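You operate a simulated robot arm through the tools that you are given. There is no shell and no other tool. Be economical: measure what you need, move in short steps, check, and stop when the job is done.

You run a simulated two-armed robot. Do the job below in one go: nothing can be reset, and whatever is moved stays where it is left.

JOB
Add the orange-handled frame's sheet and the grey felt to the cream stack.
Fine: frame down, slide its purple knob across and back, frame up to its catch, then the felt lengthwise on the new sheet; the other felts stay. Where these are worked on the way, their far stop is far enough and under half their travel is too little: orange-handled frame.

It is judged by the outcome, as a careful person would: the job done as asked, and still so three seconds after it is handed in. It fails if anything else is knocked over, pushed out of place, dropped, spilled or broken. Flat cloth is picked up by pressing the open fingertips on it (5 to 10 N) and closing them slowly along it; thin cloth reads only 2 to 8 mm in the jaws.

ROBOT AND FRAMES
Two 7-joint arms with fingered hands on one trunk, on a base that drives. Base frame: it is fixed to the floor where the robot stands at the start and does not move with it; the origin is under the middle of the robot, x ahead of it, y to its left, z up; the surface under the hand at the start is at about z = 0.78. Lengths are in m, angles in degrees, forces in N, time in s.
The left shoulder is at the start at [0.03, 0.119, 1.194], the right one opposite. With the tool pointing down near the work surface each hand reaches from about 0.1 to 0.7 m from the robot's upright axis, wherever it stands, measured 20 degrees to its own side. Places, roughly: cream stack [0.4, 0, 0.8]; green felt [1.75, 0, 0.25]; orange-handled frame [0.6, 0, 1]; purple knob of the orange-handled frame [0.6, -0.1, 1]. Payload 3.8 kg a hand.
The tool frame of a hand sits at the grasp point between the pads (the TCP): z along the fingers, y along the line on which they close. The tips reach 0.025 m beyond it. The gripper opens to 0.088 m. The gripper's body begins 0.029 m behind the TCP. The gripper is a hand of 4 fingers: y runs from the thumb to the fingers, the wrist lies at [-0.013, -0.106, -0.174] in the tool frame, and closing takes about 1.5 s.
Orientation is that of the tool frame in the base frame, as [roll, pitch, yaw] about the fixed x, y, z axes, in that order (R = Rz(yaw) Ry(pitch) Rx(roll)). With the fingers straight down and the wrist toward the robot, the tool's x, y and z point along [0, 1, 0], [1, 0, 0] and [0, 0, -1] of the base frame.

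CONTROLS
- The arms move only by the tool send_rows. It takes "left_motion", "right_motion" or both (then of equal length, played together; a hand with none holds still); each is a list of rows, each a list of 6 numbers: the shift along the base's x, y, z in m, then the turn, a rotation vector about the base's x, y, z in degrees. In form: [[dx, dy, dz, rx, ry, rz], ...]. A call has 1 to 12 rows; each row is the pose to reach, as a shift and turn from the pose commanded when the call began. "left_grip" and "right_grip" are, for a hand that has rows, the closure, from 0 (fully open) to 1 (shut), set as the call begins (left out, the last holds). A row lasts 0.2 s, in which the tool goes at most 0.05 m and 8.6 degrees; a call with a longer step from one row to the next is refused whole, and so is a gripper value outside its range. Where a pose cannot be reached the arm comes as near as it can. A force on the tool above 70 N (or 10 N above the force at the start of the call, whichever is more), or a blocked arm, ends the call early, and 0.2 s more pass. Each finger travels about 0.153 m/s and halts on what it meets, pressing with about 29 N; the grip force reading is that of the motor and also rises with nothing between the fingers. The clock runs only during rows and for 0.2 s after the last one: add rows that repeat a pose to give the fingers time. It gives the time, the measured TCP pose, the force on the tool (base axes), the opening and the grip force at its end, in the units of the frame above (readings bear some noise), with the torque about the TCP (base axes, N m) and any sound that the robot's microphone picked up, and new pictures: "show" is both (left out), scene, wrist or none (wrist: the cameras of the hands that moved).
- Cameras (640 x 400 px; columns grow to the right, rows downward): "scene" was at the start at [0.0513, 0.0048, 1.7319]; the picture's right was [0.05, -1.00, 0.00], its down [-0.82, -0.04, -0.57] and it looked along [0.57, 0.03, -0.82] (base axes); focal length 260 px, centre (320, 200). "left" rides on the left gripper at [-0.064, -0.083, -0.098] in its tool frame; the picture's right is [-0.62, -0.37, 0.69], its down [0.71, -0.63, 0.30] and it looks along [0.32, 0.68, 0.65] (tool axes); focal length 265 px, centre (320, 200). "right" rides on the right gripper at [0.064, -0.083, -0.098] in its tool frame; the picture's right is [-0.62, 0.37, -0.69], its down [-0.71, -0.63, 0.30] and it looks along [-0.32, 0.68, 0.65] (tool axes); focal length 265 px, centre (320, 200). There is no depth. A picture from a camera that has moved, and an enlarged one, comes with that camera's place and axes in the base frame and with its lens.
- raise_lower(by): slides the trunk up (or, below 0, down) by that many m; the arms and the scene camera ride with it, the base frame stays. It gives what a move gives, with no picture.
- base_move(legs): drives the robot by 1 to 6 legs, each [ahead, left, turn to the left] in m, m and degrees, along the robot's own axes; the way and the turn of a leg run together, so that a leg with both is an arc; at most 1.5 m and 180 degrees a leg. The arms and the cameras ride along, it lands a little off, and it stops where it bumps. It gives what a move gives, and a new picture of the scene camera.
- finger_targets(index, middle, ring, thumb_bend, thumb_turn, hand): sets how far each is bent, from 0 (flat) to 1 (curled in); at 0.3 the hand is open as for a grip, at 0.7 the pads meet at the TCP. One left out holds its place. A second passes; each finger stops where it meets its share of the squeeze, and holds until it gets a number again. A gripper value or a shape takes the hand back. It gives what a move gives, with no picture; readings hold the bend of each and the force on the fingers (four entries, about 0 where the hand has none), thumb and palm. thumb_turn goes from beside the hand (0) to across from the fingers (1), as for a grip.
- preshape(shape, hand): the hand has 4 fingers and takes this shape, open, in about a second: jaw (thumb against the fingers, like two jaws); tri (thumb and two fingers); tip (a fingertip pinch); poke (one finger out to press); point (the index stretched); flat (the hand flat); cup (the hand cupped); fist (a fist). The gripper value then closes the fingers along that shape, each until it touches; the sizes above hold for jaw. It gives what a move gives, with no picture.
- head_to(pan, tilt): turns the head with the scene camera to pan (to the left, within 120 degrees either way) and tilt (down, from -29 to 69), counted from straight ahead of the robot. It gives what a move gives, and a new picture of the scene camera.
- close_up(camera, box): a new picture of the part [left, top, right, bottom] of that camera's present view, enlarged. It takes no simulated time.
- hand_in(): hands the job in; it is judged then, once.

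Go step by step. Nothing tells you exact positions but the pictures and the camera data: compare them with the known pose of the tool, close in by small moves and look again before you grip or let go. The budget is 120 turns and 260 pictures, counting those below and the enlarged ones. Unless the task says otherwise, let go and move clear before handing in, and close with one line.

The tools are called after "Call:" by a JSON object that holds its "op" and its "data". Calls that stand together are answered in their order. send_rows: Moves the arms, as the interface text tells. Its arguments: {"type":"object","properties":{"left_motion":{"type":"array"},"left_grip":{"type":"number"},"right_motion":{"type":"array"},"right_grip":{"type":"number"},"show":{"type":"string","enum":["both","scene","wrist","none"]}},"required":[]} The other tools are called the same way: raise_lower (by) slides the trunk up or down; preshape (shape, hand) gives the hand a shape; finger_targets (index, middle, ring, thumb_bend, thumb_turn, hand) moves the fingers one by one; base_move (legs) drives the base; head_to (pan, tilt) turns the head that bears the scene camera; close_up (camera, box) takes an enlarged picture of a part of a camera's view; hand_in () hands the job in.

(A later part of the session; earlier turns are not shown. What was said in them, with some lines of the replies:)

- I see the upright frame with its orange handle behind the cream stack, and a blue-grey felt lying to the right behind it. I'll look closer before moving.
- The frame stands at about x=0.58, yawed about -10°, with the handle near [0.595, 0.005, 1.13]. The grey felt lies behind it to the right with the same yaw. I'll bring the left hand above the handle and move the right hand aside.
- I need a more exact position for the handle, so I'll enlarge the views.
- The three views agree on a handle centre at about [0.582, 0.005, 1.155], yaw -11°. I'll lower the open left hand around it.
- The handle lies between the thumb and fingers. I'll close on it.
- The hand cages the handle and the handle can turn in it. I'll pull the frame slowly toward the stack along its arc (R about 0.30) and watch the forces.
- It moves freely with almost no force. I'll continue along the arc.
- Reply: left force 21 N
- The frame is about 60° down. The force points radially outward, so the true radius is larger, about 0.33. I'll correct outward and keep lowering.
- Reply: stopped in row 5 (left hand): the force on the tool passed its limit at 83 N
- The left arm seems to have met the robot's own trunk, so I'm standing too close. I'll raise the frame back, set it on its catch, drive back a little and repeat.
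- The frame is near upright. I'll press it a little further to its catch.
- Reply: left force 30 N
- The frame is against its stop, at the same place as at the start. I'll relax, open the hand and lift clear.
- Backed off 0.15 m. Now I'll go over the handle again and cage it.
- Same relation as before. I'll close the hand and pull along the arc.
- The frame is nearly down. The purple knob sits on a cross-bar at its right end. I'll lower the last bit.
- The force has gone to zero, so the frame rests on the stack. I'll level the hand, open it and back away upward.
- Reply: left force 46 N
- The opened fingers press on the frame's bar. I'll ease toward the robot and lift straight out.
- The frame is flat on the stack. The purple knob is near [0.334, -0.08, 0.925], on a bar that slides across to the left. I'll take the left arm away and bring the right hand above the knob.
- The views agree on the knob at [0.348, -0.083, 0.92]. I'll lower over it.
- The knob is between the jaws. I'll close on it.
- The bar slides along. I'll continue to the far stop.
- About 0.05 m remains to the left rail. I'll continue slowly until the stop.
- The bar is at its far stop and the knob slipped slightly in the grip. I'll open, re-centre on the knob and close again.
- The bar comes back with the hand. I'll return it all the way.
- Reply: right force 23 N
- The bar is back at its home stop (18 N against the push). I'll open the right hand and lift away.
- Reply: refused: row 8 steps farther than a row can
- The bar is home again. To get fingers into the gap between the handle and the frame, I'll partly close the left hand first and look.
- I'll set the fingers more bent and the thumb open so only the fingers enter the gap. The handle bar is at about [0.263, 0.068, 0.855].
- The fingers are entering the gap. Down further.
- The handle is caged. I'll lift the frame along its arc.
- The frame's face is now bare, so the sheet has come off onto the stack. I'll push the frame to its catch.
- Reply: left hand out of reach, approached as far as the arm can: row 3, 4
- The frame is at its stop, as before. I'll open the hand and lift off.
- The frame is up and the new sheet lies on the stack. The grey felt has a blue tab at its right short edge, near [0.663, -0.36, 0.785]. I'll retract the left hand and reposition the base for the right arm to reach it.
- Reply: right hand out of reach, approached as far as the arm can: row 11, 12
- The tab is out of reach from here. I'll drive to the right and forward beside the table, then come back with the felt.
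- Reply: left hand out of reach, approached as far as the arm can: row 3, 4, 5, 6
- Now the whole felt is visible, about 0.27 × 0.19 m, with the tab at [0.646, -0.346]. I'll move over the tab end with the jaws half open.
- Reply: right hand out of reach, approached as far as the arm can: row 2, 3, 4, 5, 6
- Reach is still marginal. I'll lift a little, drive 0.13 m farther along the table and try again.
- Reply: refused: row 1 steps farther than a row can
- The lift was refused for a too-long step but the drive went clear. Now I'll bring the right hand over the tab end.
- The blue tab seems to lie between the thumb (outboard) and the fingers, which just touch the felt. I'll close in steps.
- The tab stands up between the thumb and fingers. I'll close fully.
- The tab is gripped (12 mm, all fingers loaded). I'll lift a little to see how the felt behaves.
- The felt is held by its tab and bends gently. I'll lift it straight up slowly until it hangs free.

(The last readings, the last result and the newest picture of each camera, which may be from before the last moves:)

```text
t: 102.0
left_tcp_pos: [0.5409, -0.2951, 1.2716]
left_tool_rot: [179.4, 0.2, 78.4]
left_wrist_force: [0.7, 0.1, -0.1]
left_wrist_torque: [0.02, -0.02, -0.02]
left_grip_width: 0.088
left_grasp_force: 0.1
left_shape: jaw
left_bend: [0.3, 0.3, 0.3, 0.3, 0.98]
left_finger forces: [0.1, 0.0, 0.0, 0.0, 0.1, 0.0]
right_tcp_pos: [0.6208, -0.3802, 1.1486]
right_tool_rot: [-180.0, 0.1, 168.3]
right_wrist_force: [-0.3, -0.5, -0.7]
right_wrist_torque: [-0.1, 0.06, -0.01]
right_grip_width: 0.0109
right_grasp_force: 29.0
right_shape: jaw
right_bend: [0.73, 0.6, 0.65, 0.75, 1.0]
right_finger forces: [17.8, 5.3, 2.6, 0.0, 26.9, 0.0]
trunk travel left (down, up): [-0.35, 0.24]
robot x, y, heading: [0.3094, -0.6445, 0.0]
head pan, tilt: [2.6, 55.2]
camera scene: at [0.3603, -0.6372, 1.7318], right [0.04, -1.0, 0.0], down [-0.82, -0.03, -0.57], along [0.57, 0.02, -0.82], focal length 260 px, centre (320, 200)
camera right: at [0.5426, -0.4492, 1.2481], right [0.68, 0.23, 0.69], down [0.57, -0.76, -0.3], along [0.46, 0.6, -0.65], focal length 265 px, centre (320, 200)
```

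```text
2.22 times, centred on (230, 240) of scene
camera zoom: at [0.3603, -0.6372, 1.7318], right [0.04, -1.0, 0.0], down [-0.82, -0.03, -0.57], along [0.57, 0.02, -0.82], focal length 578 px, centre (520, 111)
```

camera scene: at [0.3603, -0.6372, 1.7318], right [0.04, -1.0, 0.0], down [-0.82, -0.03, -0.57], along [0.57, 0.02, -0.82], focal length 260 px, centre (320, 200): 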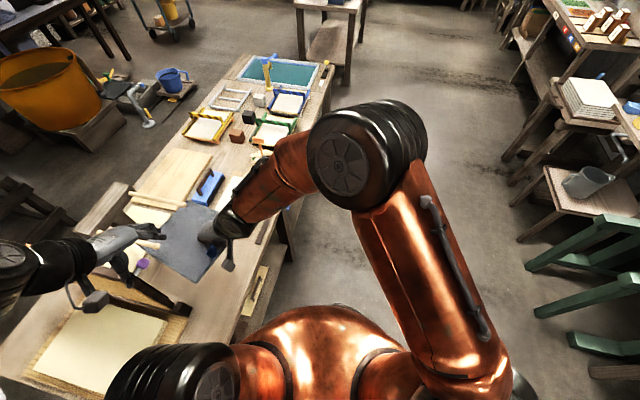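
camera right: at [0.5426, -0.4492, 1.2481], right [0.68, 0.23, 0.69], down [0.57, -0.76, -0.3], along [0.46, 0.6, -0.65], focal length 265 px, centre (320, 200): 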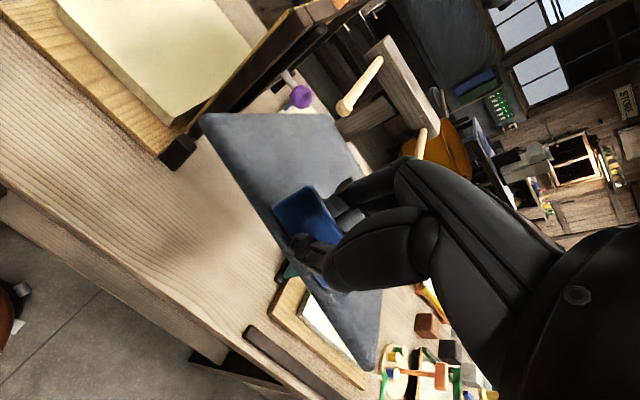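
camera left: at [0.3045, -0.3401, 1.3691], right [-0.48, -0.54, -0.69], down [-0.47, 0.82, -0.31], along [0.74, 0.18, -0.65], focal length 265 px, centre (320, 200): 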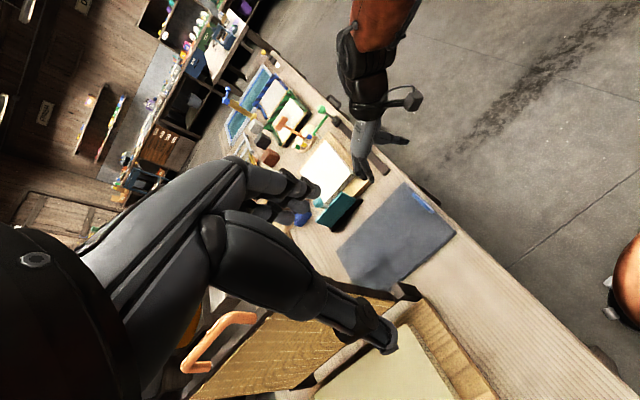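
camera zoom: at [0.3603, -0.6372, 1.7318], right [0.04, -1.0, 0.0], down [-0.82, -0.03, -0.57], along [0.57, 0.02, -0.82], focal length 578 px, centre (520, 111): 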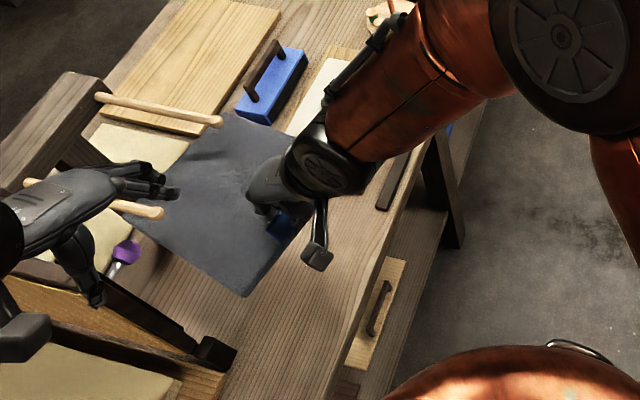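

The felt is fairly stiff. It reaches out to the left from the hand, sloping down about 20°, under the rack's rods and yawed about 15° relative to the hand. I'll draw it out to the right, slightly lower, before raising it.

Call:
{"op": "send_rows", "data": {"right_motion": [[0.003, -0.01, -0.015, 0, 0, 0], [0.008, -0.03, -0.025, 0, 0, 0], [0.012, -0.06, -0.03, 0, 0, 0], [0.015, -0.09, -0.03, 0, 0, 0], [0.015, -0.12, -0.03, 0, 0, 0], [0.015, -0.15, -0.03, 0, 0, 0], [0.015, -0.18, -0.03, 0, 0, 0], [0.015, -0.21, -0.03, 0, 0, 0], [0.015, -0.24, -0.03, 0, 0, 0]]}}

Call:
{"op": "close_up", "data": {"camera": "scene", "box": [130, 150, 390, 330]}}

```text
t: 104.0
left_tcp_pos: [0.5407, -0.2961, 1.2731]
left_tool_rot: [179.4, 0.1, 78.4]
left_wrist_force: [0.6, -0.8, -0.6]
left_wrist_torque: [0.01, -0.02, 0.03]
left_grip_width: 0.088
left_grasp_force: 0.1
left_shape: jaw
left_bend: [0.3, 0.3, 0.3, 0.3, 0.98]
left_finger forces: [0.1, 0.1, 0.1, 0.0, 0.1, 0.0]
right_tcp_pos: [0.6347, -0.6216, 1.1181]
right_tool_rot: [179.9, -0.1, 168.3]
right_wrist_force: [0.3, 0.5, -1.9]
right_wrist_torque: [-0.12, 0.04, -0.01]
right_grip_width: 0.0109
right_grasp_force: 29.3
right_shape: jaw
right_bend: [0.73, 0.6, 0.65, 0.76, 1.0]
right_finger forces: [17.7, 5.2, 2.5, 0.0, 26.8, 0.0]
trunk travel left (down, up): [-0.35, 0.24]
robot x, y, heading: [0.309, -0.6441, -0.1]
head pan, tilt: [2.6, 55.2]
camera scene: at [0.36, -0.6394, 1.7319], right [0.04, -1.0, 0.0], down [-0.82, -0.03, -0.57], along [0.57, 0.02, -0.82], focal length 260 px, centre (320, 200)
camera right: at [0.5572, -0.6912, 1.2173], right [0.68, 0.23, 0.69], down [0.57, -0.76, -0.31], along [0.46, 0.61, -0.65], focal length 265 px, centre (320, 200)
```

scene: 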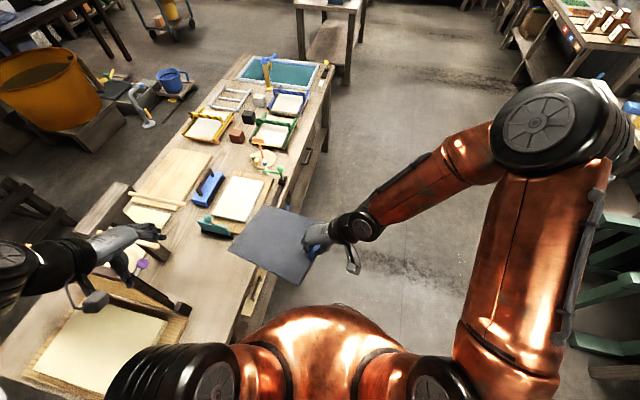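
right: 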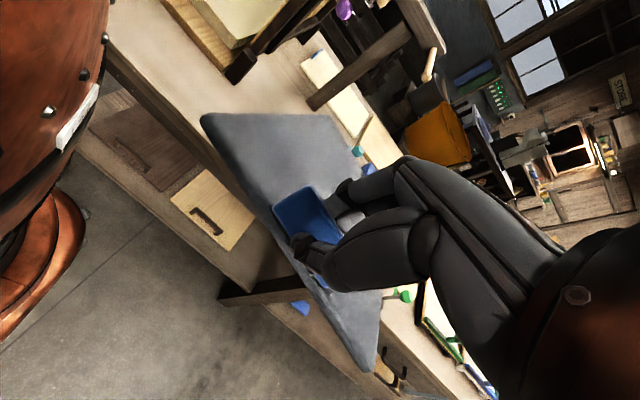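

```text
2.22 times, centred on (260, 240) of scene
camera zoom: at [0.36, -0.6394, 1.7319], right [0.04, -1.0, 0.0], down [-0.82, -0.03, -0.57], along [0.57, 0.02, -0.82], focal length 578 px, centre (453, 111)
```

zoom: 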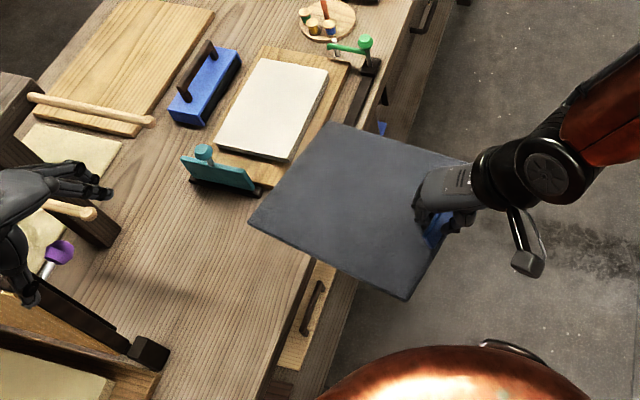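

The felt is clear of everything and nothing was disturbed. I'll drive back to the front of the table holding it at this height: back first, then left.

Call:
{"op": "base_move", "data": {"legs": [[-0.42, 0, 0], [0, 0.59, 0]]}}

Call:
{"op": "close_up", "data": {"camera": "scene", "box": [200, 100, 480, 300]}}

Call:
{"op": "close_up", "data": {"camera": "right", "box": [0, 0, 640, 400]}}

```text
t: 109.6
left_tcp_pos: [0.1214, 0.2999, 1.2704]
left_tool_rot: [179.3, 0.2, 78.7]
left_wrist_force: [0.0, 0.3, -0.2]
left_wrist_torque: [0.01, -0.01, -0.05]
left_grip_width: 0.0879
left_grasp_force: 0.1
left_shape: jaw
left_bend: [0.3, 0.3, 0.3, 0.3, 0.98]
left_finger forces: [0.0, 0.1, 0.1, 0.0, 0.0, 0.1]
right_tcp_pos: [0.2168, -0.0242, 1.1185]
right_tool_rot: [-179.9, 0.0, 168.5]
right_wrist_force: [-0.6, -0.3, -0.3]
right_wrist_torque: [-0.12, 0.05, 0.02]
right_grip_width: 0.011
right_grasp_force: 29.1
right_shape: jaw
right_bend: [0.73, 0.6, 0.65, 0.76, 1.0]
right_finger forces: [17.9, 5.1, 2.4, 0.0, 26.7, 0.0]
trunk travel left (down, up): [-0.35, 0.24]
robot x, y, heading: [-0.11, -0.0477, -0.3]
head pan, tilt: [2.6, 55.2]
camera scene: at [-0.0586, -0.0414, 1.7319], right [0.04, -1.0, 0.0], down [-0.82, -0.04, -0.57], along [0.57, 0.02, -0.82], focal length 260 px, centre (320, 200)
```

scene: 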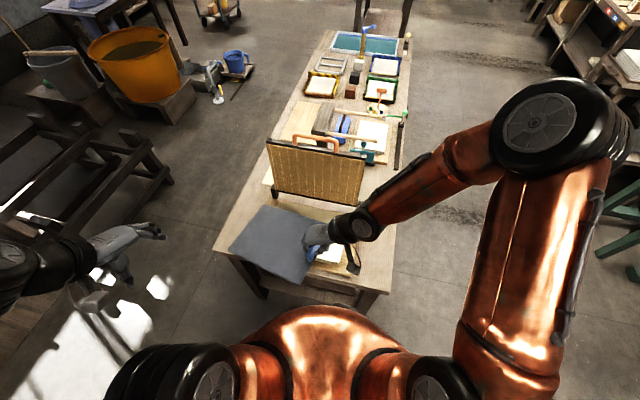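

```text
2.00 times, centred on (340, 200) of scene
camera zoom: at [-0.0586, -0.0414, 1.7319], right [0.04, -1.0, 0.0], down [-0.82, -0.04, -0.57], along [0.57, 0.02, -0.82], focal length 520 px, centre (280, 200)
```

zoom: 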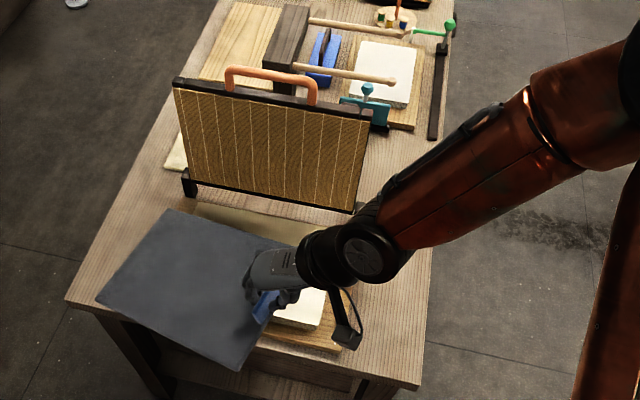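

```text
1.00 times, centred on (320, 200) of right (not enlarged: the box is as wide or as high as the picture)
camera zoom: at [0.1389, -0.0931, 1.2173], right [0.68, 0.24, 0.69], down [0.57, -0.76, -0.3], along [0.46, 0.6, -0.65], focal length 265 px, centre (320, 200)
```

zoom: 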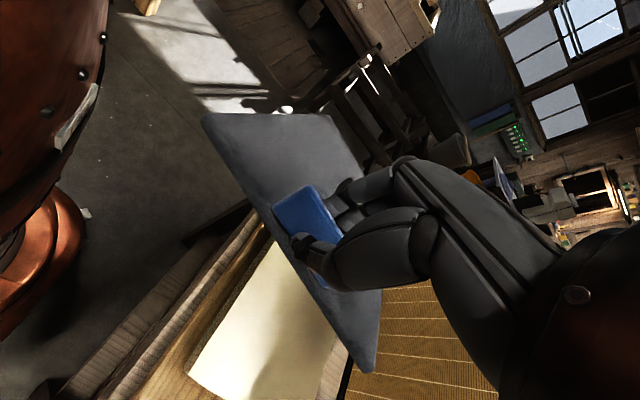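

Felt measured in the hand: length .27, sloping 18° down to the left and yawed -28°, while the stack is at about -10.5°, centre near [0.417, 0.035]. I'll turn the hand +17.5° about z, then move toward above the stack.

Call:
{"op": "send_rows", "data": {"right_motion": [[0, -0.005, 0, 0, 0, 5], [0, -0.01, 0, 0, 0, 10], [0.01, -0.015, 0, 0, 0, 15], [0.03, -0.025, 0, 0, 0, 17.5], [0.055, -0.035, -0.005, 0, 0, 17.5], [0.08, -0.045, -0.01, 0, 0, 17.5], [0.105, -0.055, -0.015, 0, 0, 17.5], [0.13, -0.065, -0.015, 0, 0, 17.5], [0.15, -0.075, -0.015, 0, 0, 17.5], [0.165, -0.087, -0.015, 0, 0, 17.5], [0.165, -0.087, -0.015, 0, 0, 17.5]]}}

Call:
{"op": "close_up", "data": {"camera": "scene", "box": [200, 100, 480, 300]}}

```text
t: 112.0
left_tcp_pos: [0.1219, 0.3009, 1.2714]
left_tool_rot: [179.4, 0.2, 78.6]
left_wrist_force: [0.0, -0.6, 0.2]
left_wrist_torque: [0.0, 0.01, -0.01]
left_grip_width: 0.0879
left_grasp_force: 0.0
left_shape: jaw
left_bend: [0.3, 0.3, 0.3, 0.3, 0.98]
left_finger forces: [0.1, 0.0, 0.0, 0.0, 0.0, 0.0]
right_tcp_pos: [0.3827, -0.1101, 1.1036]
right_tool_rot: [179.9, -0.1, -174.1]
right_wrist_force: [0.0, 0.3, -0.9]
right_wrist_torque: [-0.13, 0.04, 0.02]
right_grip_width: 0.0109
right_grasp_force: 29.4
right_shape: jaw
right_bend: [0.73, 0.6, 0.65, 0.76, 1.0]
right_finger forces: [17.8, 5.1, 2.5, 0.1, 25.5, 0.0]
trunk travel left (down, up): [-0.35, 0.24]
robot x, y, heading: [-0.11, -0.0456, -0.2]
head pan, tilt: [2.6, 55.2]
camera scene: at [-0.0587, -0.0415, 1.7319], right [0.04, -1.0, 0.0], down [-0.82, -0.04, -0.57], along [0.57, 0.03, -0.82], focal length 260 px, centre (320, 200)
camera right: at [0.3286, -0.2013, 1.2029], right [0.58, 0.43, 0.69], down [0.78, -0.55, -0.3], along [0.25, 0.71, -0.65], focal length 265 px, centre (320, 200)
```

scene: 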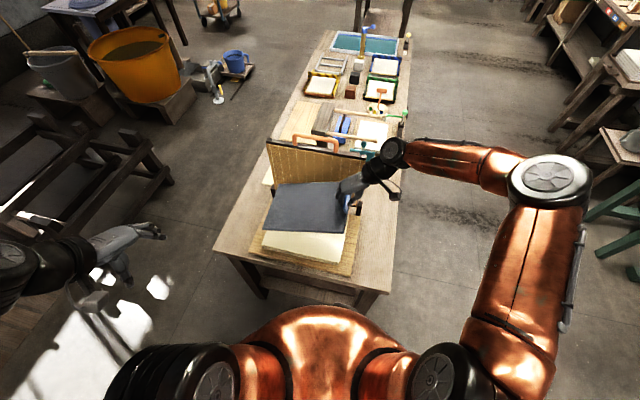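
right: 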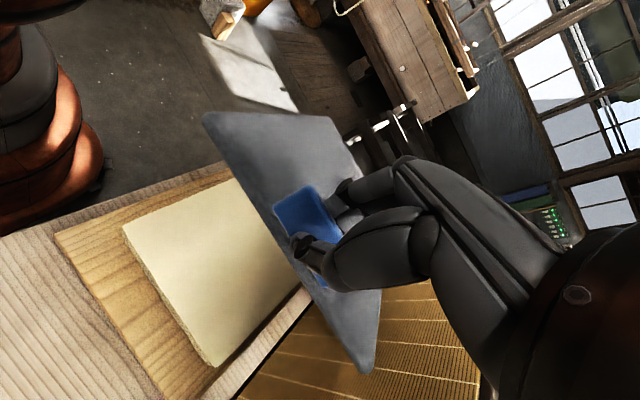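

```text
2.00 times, centred on (340, 200) of scene
camera zoom: at [-0.0587, -0.0415, 1.7319], right [0.04, -1.0, 0.0], down [-0.82, -0.04, -0.57], along [0.57, 0.03, -0.82], focal length 520 px, centre (280, 200)
```

zoom: 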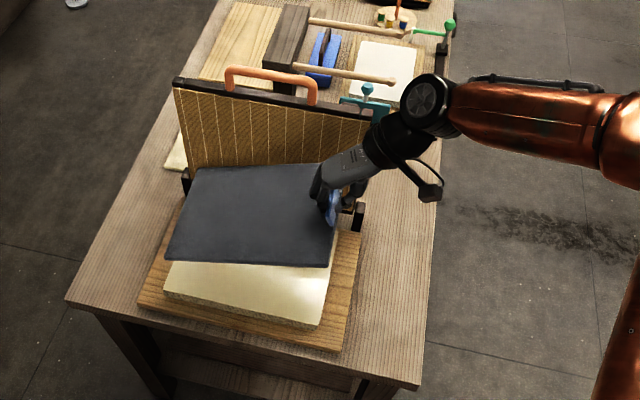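

Felt yaw (-9.5°) and position match the stack. Now I'll level it with an 18° tilt and lower toward the sheet.

Call:
{"op": "send_rows", "data": {"right_motion": [[0, 0, -0.01, 4.4, -0.8, 0], [0, 0, -0.02, 8.8, -1.6, 0], [0, 0, -0.035, 13.2, -2.4, 0], [0, 0, -0.06, 17.6, -3.2, 0], [0, 0, -0.09, 17.6, -3.2, 0], [0, 0, -0.12, 17.6, -3.2, 0], [0, 0, -0.15, 17.6, -3.2, 0], [0, 0, -0.15, 17.6, -3.2, 0]]}}

Call:
{"op": "close_up", "data": {"camera": "scene", "box": [220, 140, 440, 300]}}

Call:
{"op": "close_up", "data": {"camera": "left", "box": [0, 0, 640, 400]}}

```text
t: 113.8
left_tcp_pos: [0.1208, 0.3015, 1.2701]
left_tool_rot: [179.4, 0.1, 78.6]
left_wrist_force: [0.6, 0.2, 0.4]
left_wrist_torque: [0.02, 0.03, 0.02]
left_grip_width: 0.0879
left_grasp_force: 0.2
left_shape: jaw
left_bend: [0.3, 0.3, 0.3, 0.3, 0.98]
left_finger forces: [0.0, 0.0, 0.0, 0.1, 0.1, 0.0]
right_tcp_pos: [0.3831, -0.111, 0.9527]
right_tool_rot: [162.8, 5.0, -174.8]
right_wrist_force: [0.1, 0.1, -0.8]
right_wrist_torque: [-0.12, -0.02, -0.01]
right_grip_width: 0.0109
right_grasp_force: 28.7
right_shape: jaw
right_bend: [0.73, 0.6, 0.65, 0.76, 1.0]
right_finger forces: [17.9, 5.0, 2.0, 0.0, 25.4, 0.0]
trunk travel left (down, up): [-0.35, 0.24]
robot x, y, heading: [-0.1106, -0.0487, -0.2]
head pan, tilt: [2.6, 55.2]
camera scene: at [-0.0588, -0.0417, 1.7319], right [0.04, -1.0, 0.0], down [-0.82, -0.04, -0.57], along [0.57, 0.03, -0.82], focal length 260 px, centre (320, 200)
camera right: at [0.324, -0.2257, 1.0173], right [0.54, 0.2, 0.82], down [0.8, -0.44, -0.41], along [0.28, 0.88, -0.39], focal length 265 px, centre (320, 200)
```

scene: 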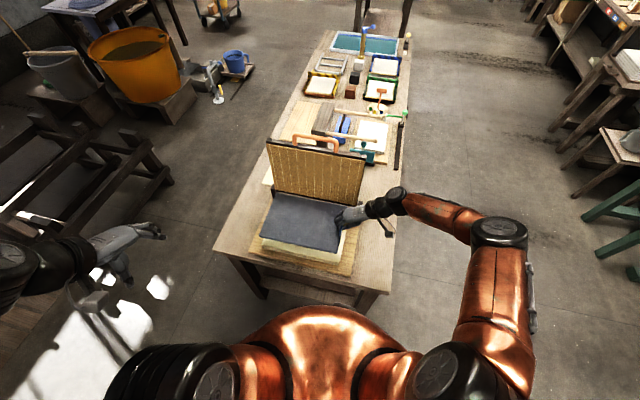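
right: 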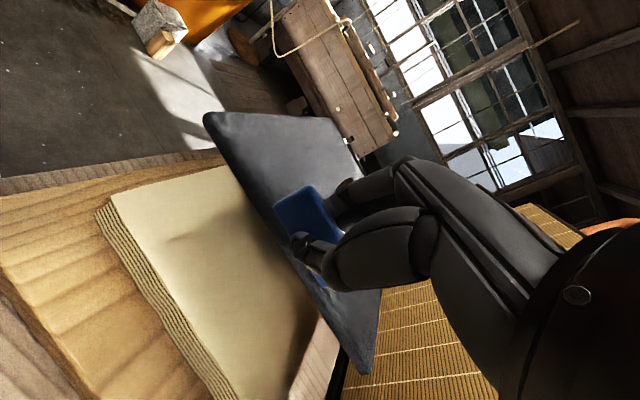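

```text
2.50 times, centred on (330, 220) of scene
camera zoom: at [-0.0588, -0.0417, 1.7319], right [0.04, -1.0, 0.0], down [-0.82, -0.04, -0.57], along [0.57, 0.03, -0.82], focal length 650 px, centre (295, 150)
```

zoom: 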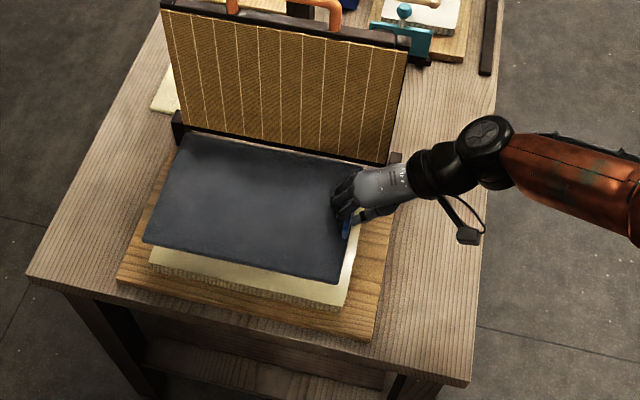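

```text
1.00 times, centred on (320, 200) of left (not enlarged: the box is as wide or as high as the picture)
camera zoom: at [0.0259, 0.2549, 1.3694], right [-0.48, -0.54, -0.69], down [-0.47, 0.82, -0.31], along [0.74, 0.18, -0.65], focal length 265 px, centre (320, 200)
```

zoom: 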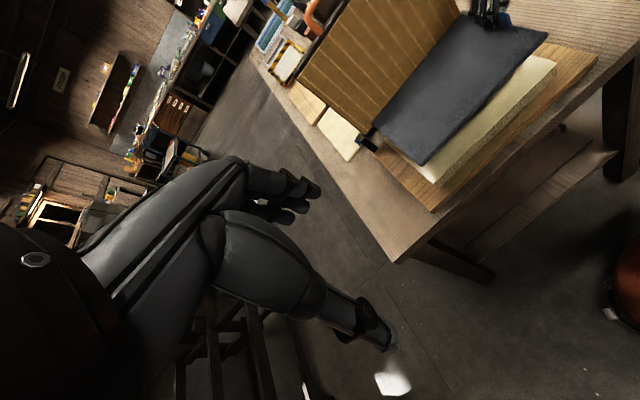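

The felt hovers level and centred over the new sheet. I'll lower it gently.

Call:
{"op": "send_rows", "data": {"right_motion": [[0, -0.003, -0.015, 0, 0, 0], [0, -0.005, -0.03, 0, 0, 0], [0, -0.005, -0.04, 0, 0, 0], [0, -0.005, -0.048, 0, 0, 0], [0, -0.005, -0.055, 0, 0, 0]]}}

Call:
{"op": "close_up", "data": {"camera": "scene", "box": [220, 140, 440, 300]}}

Call:
{"op": "close_up", "data": {"camera": "left", "box": [330, 0, 640, 220]}}

```text
t: 115.0
left_tcp_pos: [0.1207, 0.3011, 1.271]
left_tool_rot: [179.4, 0.1, 78.6]
left_wrist_force: [0.0, -0.1, 0.2]
left_wrist_torque: [0.01, -0.01, -0.01]
left_grip_width: 0.0878
left_grasp_force: 0.0
left_shape: jaw
left_bend: [0.3, 0.3, 0.3, 0.3, 0.98]
left_finger forces: [0.0, 0.1, 0.1, 0.0, 0.0, 0.0]
right_tcp_pos: [0.3814, -0.116, 0.898]
right_tool_rot: [162.8, 5.0, -174.9]
right_wrist_force: [0.0, 1.8, -1.0]
right_wrist_torque: [-0.15, 0.04, -0.02]
right_grip_width: 0.011
right_grasp_force: 28.9
right_shape: jaw
right_bend: [0.73, 0.6, 0.65, 0.76, 1.0]
right_finger forces: [17.8, 5.0, 2.2, 0.1, 25.4, 0.0]
trunk travel left (down, up): [-0.35, 0.24]
robot x, y, heading: [-0.1111, -0.0446, -0.1]
head pan, tilt: [2.6, 55.2]
camera scene: at [-0.0585, -0.0417, 1.7319], right [0.04, -1.0, 0.0], down [-0.82, -0.04, -0.57], along [0.57, 0.03, -0.82], focal length 260 px, centre (320, 200)
camera right: at [0.3236, -0.2314, 0.9624], right [0.54, 0.2, 0.82], down [0.8, -0.44, -0.41], along [0.28, 0.88, -0.39], focal length 265 px, centre (320, 200)
```

scene: 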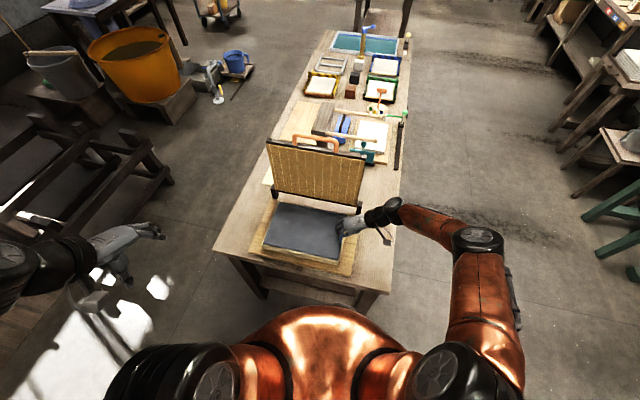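
right: 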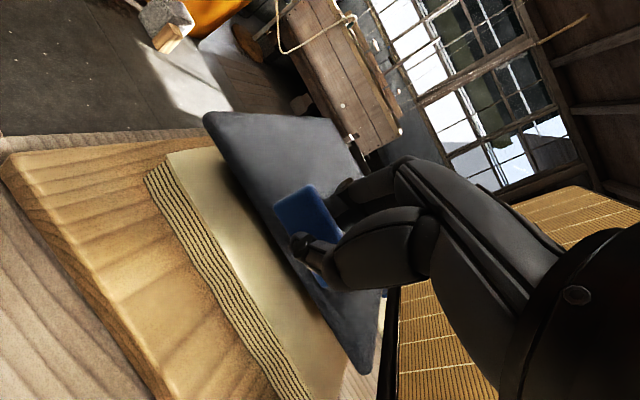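

```text
2.50 times, centred on (330, 220) of scene
camera zoom: at [-0.0585, -0.0417, 1.7319], right [0.04, -1.0, 0.0], down [-0.82, -0.04, -0.57], along [0.57, 0.03, -0.82], focal length 650 px, centre (295, 150)
```

zoom: 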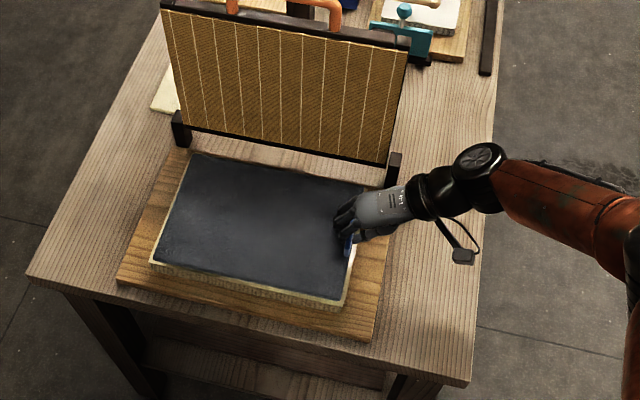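

```text
1.82 times, centred on (485, 110) of left
camera zoom: at [0.0262, 0.2549, 1.3693], right [-0.48, -0.54, -0.69], down [-0.47, 0.82, -0.31], along [0.74, 0.18, -0.65], focal length 483 px, centre (20, 364)
```

zoom: 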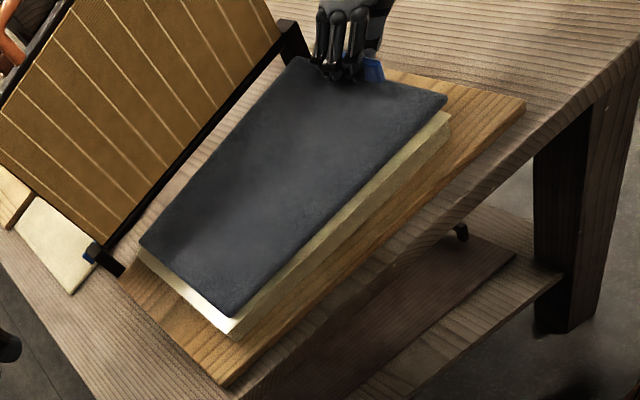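

Call:
{"op": "send_rows", "data": {"right_motion": [[0, 0, -0.005, 0, 0, 0], [0, 0, -0.01, 0, 0, 0], [0, 0, -0.014, 0, 0, 0], [0, 0, -0.018, 0, 0, 0]], "show": "wrist"}}

Call:
{"op": "close_up", "data": {"camera": "left", "box": [330, 0, 640, 220]}}

Call:
{"op": "close_up", "data": {"camera": "scene", "box": [220, 140, 440, 300]}}

```text
t: 116.0
left_tcp_pos: [0.1214, 0.3009, 1.27]
left_tool_rot: [179.4, 0.2, 78.6]
left_wrist_force: [-0.3, -0.2, -0.5]
left_wrist_torque: [0.0, 0.0, 0.05]
left_grip_width: 0.0879
left_grasp_force: 0.1
left_shape: jaw
left_bend: [0.3, 0.3, 0.3, 0.3, 0.98]
left_finger forces: [0.1, 0.0, 0.1, 0.1, 0.0, 0.0]
right_tcp_pos: [0.3821, -0.1154, 0.8788]
right_tool_rot: [162.7, 5.0, -174.9]
right_wrist_force: [0.8, 0.3, -0.9]
right_wrist_torque: [-0.12, 0.01, 0.0]
right_grip_width: 0.0113
right_grasp_force: 29.0
right_shape: jaw
right_bend: [0.73, 0.6, 0.65, 0.76, 1.0]
right_finger forces: [17.7, 5.0, 2.2, 0.1, 25.4, 0.1]
trunk travel left (down, up): [-0.35, 0.24]
robot x, y, heading: [-0.1089, -0.0467, -0.1]
head pan, tilt: [2.6, 55.2]
camera right: at [0.3237, -0.2312, 0.9441], right [0.54, 0.19, 0.82], down [0.8, -0.44, -0.41], along [0.28, 0.88, -0.39], focal length 265 px, centre (320, 200)
```

right: 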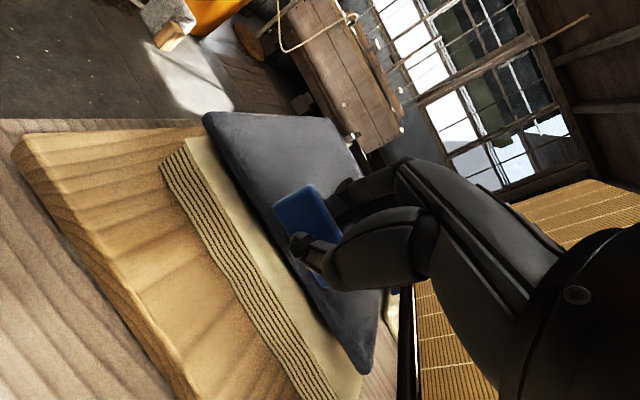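

```text
1.82 times, centred on (485, 110) of left
camera zoom: at [0.0262, 0.2549, 1.3693], right [-0.48, -0.54, -0.69], down [-0.47, 0.82, -0.31], along [0.74, 0.18, -0.65], focal length 483 px, centre (20, 364)
```

zoom: 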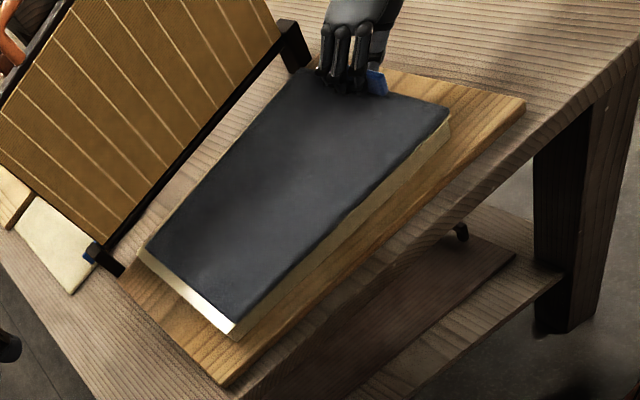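

```text
2.50 times, centred on (330, 220) of scene
camera zoom: at [-0.0584, -0.0417, 1.7319], right [0.04, -1.0, 0.0], down [-0.82, -0.04, -0.57], along [0.57, 0.03, -0.82], focal length 650 px, centre (295, 150)
```

zoom: 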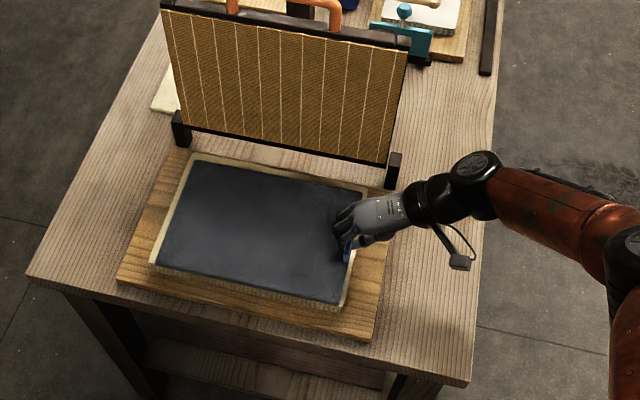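

Almost touching. I'll nudge 4 mm to centre it and settle it down.

Call:
{"op": "send_rows", "data": {"right_motion": [[0.004, 0.004, 0, 0, 0, 0], [0.004, 0.004, -0.005, 0, 0, 0], [0.004, 0.004, -0.009, 0, 0, 0], [0.004, 0.004, -0.012, 0, 0, 0]], "show": "wrist"}}

Call:
{"op": "close_up", "data": {"camera": "scene", "box": [220, 140, 440, 300]}}

```text
t: 117.0
left_tcp_pos: [0.1221, 0.3005, 1.2716]
left_tool_rot: [179.4, 0.1, 78.6]
left_wrist_force: [0.3, -0.5, -0.2]
left_wrist_torque: [0.0, 0.01, -0.02]
left_grip_width: 0.0878
left_grasp_force: 0.0
left_shape: jaw
left_bend: [0.3, 0.3, 0.3, 0.3, 0.98]
left_finger forces: [0.1, 0.1, 0.1, 0.0, 0.1, 0.0]
right_tcp_pos: [0.3867, -0.1124, 0.8677]
right_tool_rot: [162.7, 5.0, -174.8]
right_wrist_force: [-0.2, -0.1, 0.1]
right_wrist_torque: [-0.07, 0.05, 0.0]
right_grip_width: 0.0109
right_grasp_force: 28.9
right_shape: jaw
right_bend: [0.73, 0.6, 0.65, 0.76, 1.0]
right_finger forces: [17.0, 4.9, 2.2, 0.0, 24.2, 0.1]
trunk travel left (down, up): [-0.35, 0.24]
robot x, y, heading: [-0.111, -0.0461, 0.0]
head pan, tilt: [2.6, 55.2]
camera right: at [0.3277, -0.2275, 0.9324], right [0.54, 0.2, 0.82], down [0.8, -0.44, -0.41], along [0.28, 0.88, -0.39], focal length 265 px, centre (320, 200)
```

right: 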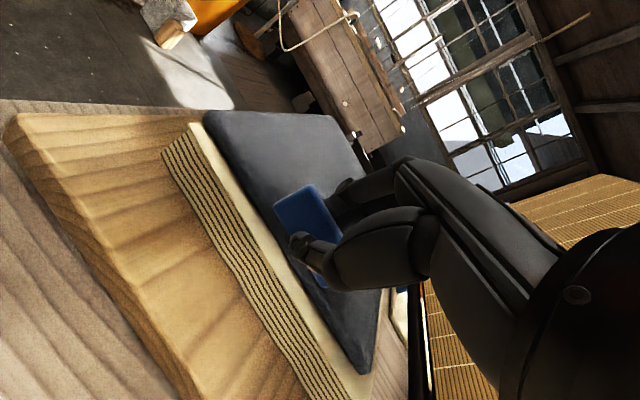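

```text
2.50 times, centred on (330, 220) of scene
camera zoom: at [-0.0585, -0.0416, 1.7319], right [0.04, -1.0, 0.0], down [-0.82, -0.04, -0.57], along [0.57, 0.03, -0.82], focal length 650 px, centre (295, 150)
```

zoom: 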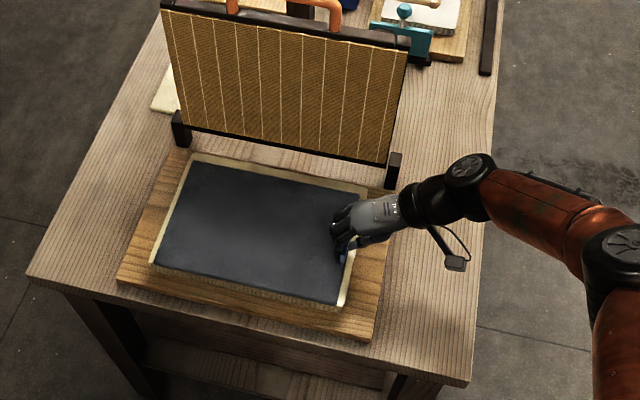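

The felt now rests on the sheet. I'll open the fingers and rise away along the hand's axis.

Call:
{"op": "send_rows", "data": {"right_motion": [[0, 0, -0.002, 0, 0, 0], [0, 0, -0.002, 0, 0, 0], [0, 0, 0.002, 0, 0, 0], [0, -0.002, 0.008, 0, 0, 0], [0, -0.006, 0.02, 0, 0, 0], [0, -0.012, 0.04, 0, 0, 0], [0, -0.02, 0.07, 0, 0, 0], [0, -0.03, 0.1, 0, 0, 0]], "right_grip": 0}}

Call:
{"op": "close_up", "data": {"camera": "scene", "box": [220, 140, 440, 300]}}

Call:
{"op": "close_up", "data": {"camera": "left", "box": [330, 0, 640, 220]}}

```text
t: 118.8
left_tcp_pos: [0.1198, 0.2999, 1.2714]
left_tool_rot: [179.4, 0.1, 78.6]
left_wrist_force: [0.2, -0.1, -0.3]
left_wrist_torque: [-0.01, -0.01, -0.01]
left_grip_width: 0.0881
left_grasp_force: 0.1
left_shape: jaw
left_bend: [0.3, 0.3, 0.3, 0.3, 0.98]
left_finger forces: [0.1, 0.0, 0.0, 0.0, 0.1, 0.0]
right_tcp_pos: [0.3859, -0.1426, 0.9678]
right_tool_rot: [162.8, 4.9, -174.8]
right_wrist_force: [-0.3, -0.6, -0.6]
right_wrist_torque: [0.03, -0.01, -0.01]
right_grip_width: 0.0876
right_grasp_force: 0.1
right_shape: jaw
right_bend: [0.3, 0.3, 0.3, 0.3, 0.98]
right_finger forces: [0.0, 0.0, 0.1, 0.0, 0.1, 0.0]
trunk travel left (down, up): [-0.35, 0.24]
robot x, y, heading: [-0.1099, -0.0447, 0.1]
head pan, tilt: [2.6, 55.2]
camera scene: at [-0.0591, -0.0421, 1.7319], right [0.04, -1.0, 0.0], down [-0.82, -0.04, -0.57], along [0.57, 0.03, -0.82], focal length 260 px, centre (320, 200)
camera right: at [0.3275, -0.2573, 1.0323], right [0.54, 0.19, 0.82], down [0.8, -0.44, -0.41], along [0.28, 0.88, -0.39], focal length 265 px, centre (320, 200)
```

scene: 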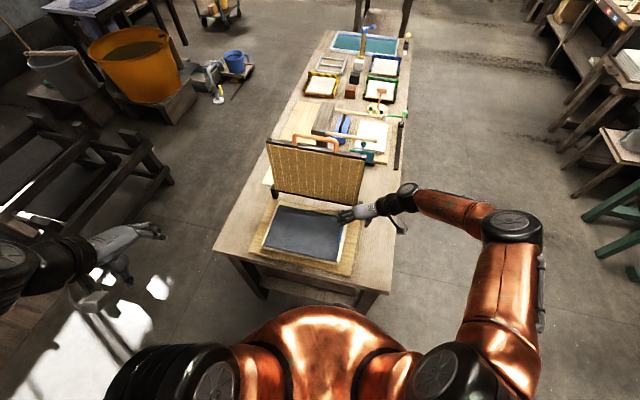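
right: 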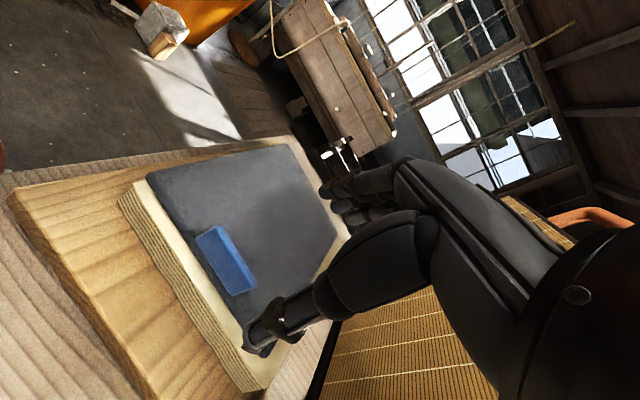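

```text
2.50 times, centred on (330, 220) of scene
camera zoom: at [-0.0591, -0.0421, 1.7319], right [0.04, -1.0, 0.0], down [-0.82, -0.04, -0.57], along [0.57, 0.03, -0.82], focal length 650 px, centre (295, 150)
```

zoom: 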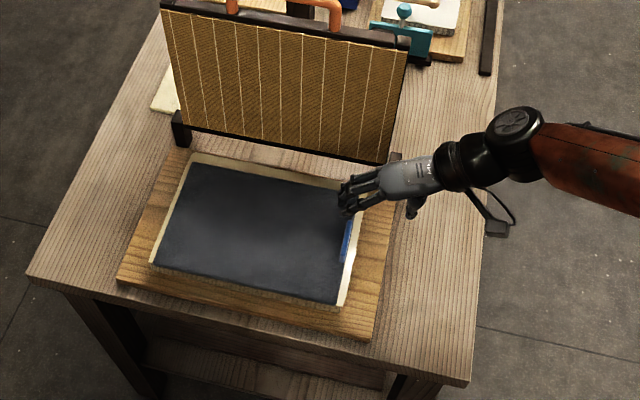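

```text
1.82 times, centred on (485, 110) of left
camera zoom: at [0.0256, 0.2546, 1.3695], right [-0.48, -0.54, -0.7], down [-0.47, 0.82, -0.31], along [0.74, 0.18, -0.65], focal length 483 px, centre (20, 364)
```

zoom: 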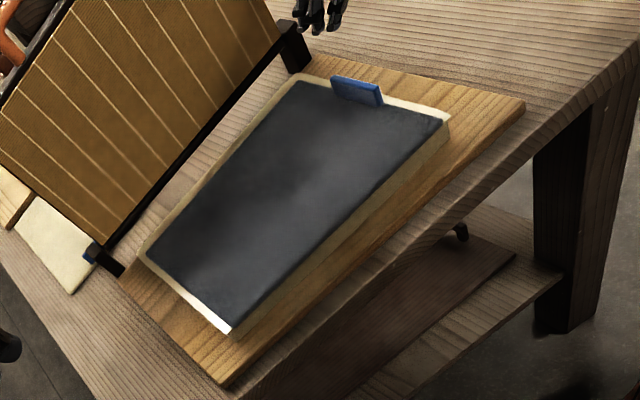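

The felt lies flat, lengthwise and centred on the new sheet. I'll move the right hand clear and take a last look.

Call:
{"op": "send_rows", "data": {"right_motion": [[0, -0.03, 0.03, 0, 0, 0], [0, -0.06, 0.06, 0, 0, 0], [-0.01, -0.09, 0.09, 0, 0, 0], [-0.02, -0.12, 0.12, 0, 0, 0], [-0.03, -0.15, 0.15, 0, 0, 0], [-0.03, -0.15, 0.15, 0, 0, 0], [-0.03, -0.15, 0.15, 0, 0, 0]], "show": "scene"}}

Call:
{"op": "close_up", "data": {"camera": "scene", "box": [210, 30, 430, 300]}}

```text
t: 120.4
left_tcp_pos: [0.1206, 0.3001, 1.2719]
left_tool_rot: [179.4, 0.1, 78.6]
left_wrist_force: [-1.8, -0.2, -0.5]
left_wrist_torque: [0.02, -0.02, -0.02]
left_grip_width: 0.0879
left_grasp_force: 0.1
left_shape: jaw
left_bend: [0.3, 0.3, 0.3, 0.3, 0.98]
left_finger forces: [0.1, 0.1, 0.0, 0.0, 0.0, 0.0]
right_tcp_pos: [0.3554, -0.2922, 1.119]
right_tool_rot: [162.8, 5.0, -174.8]
right_wrist_force: [0.2, 0.1, 0.0]
right_wrist_torque: [-0.03, -0.03, -0.03]
right_grip_width: 0.0875
right_grasp_force: 0.1
right_shape: jaw
right_bend: [0.3, 0.3, 0.3, 0.3, 0.98]
right_finger forces: [0.0, 0.0, 0.1, 0.0, 0.1, 0.0]
trunk travel left (down, up): [-0.35, 0.24]
robot x, y, heading: [-0.112, -0.048, -0.3]
head pan, tilt: [2.6, 55.2]
camera scene: at [-0.0589, -0.042, 1.7319], right [0.04, -1.0, 0.0], down [-0.82, -0.04, -0.57], along [0.57, 0.03, -0.82], focal length 260 px, centre (320, 200)
```

scene: 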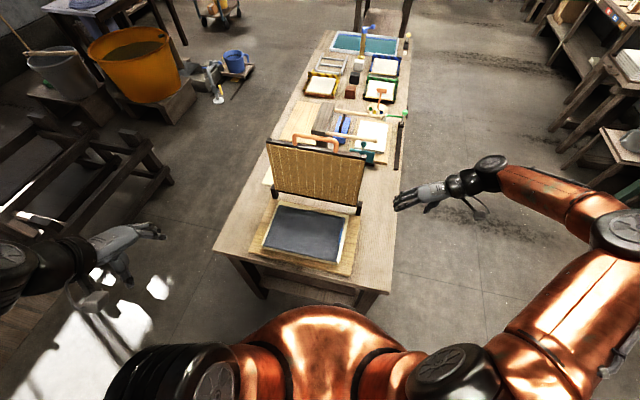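

```text
1.48 times, centred on (320, 165) of scene
camera zoom: at [-0.0589, -0.042, 1.7319], right [0.04, -1.0, 0.0], down [-0.82, -0.04, -0.57], along [0.57, 0.03, -0.82], focal length 386 px, centre (320, 252)
```

zoom: 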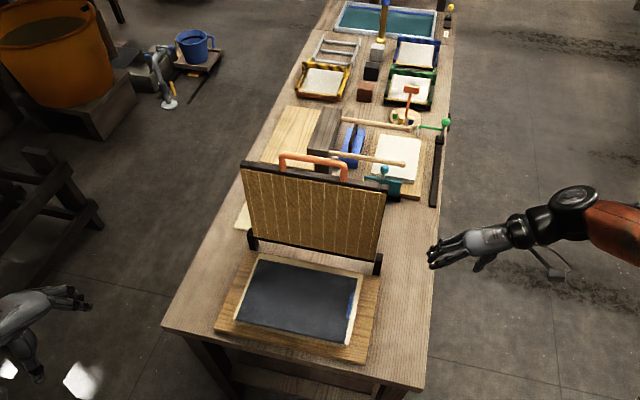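

Everything is in place: the frame is up, the sheet is on the stack, the felt lies lengthwise on it, and the other things look undisturbed. I'm handing in.

Call:
{"op": "hand_in", "data": {}}

```text
The job is handed in.
```

The orange-handled frame's sheet is on the cream stack with the grey felt lengthwise on top, the frame is back up against its catch, and the job is handed in.
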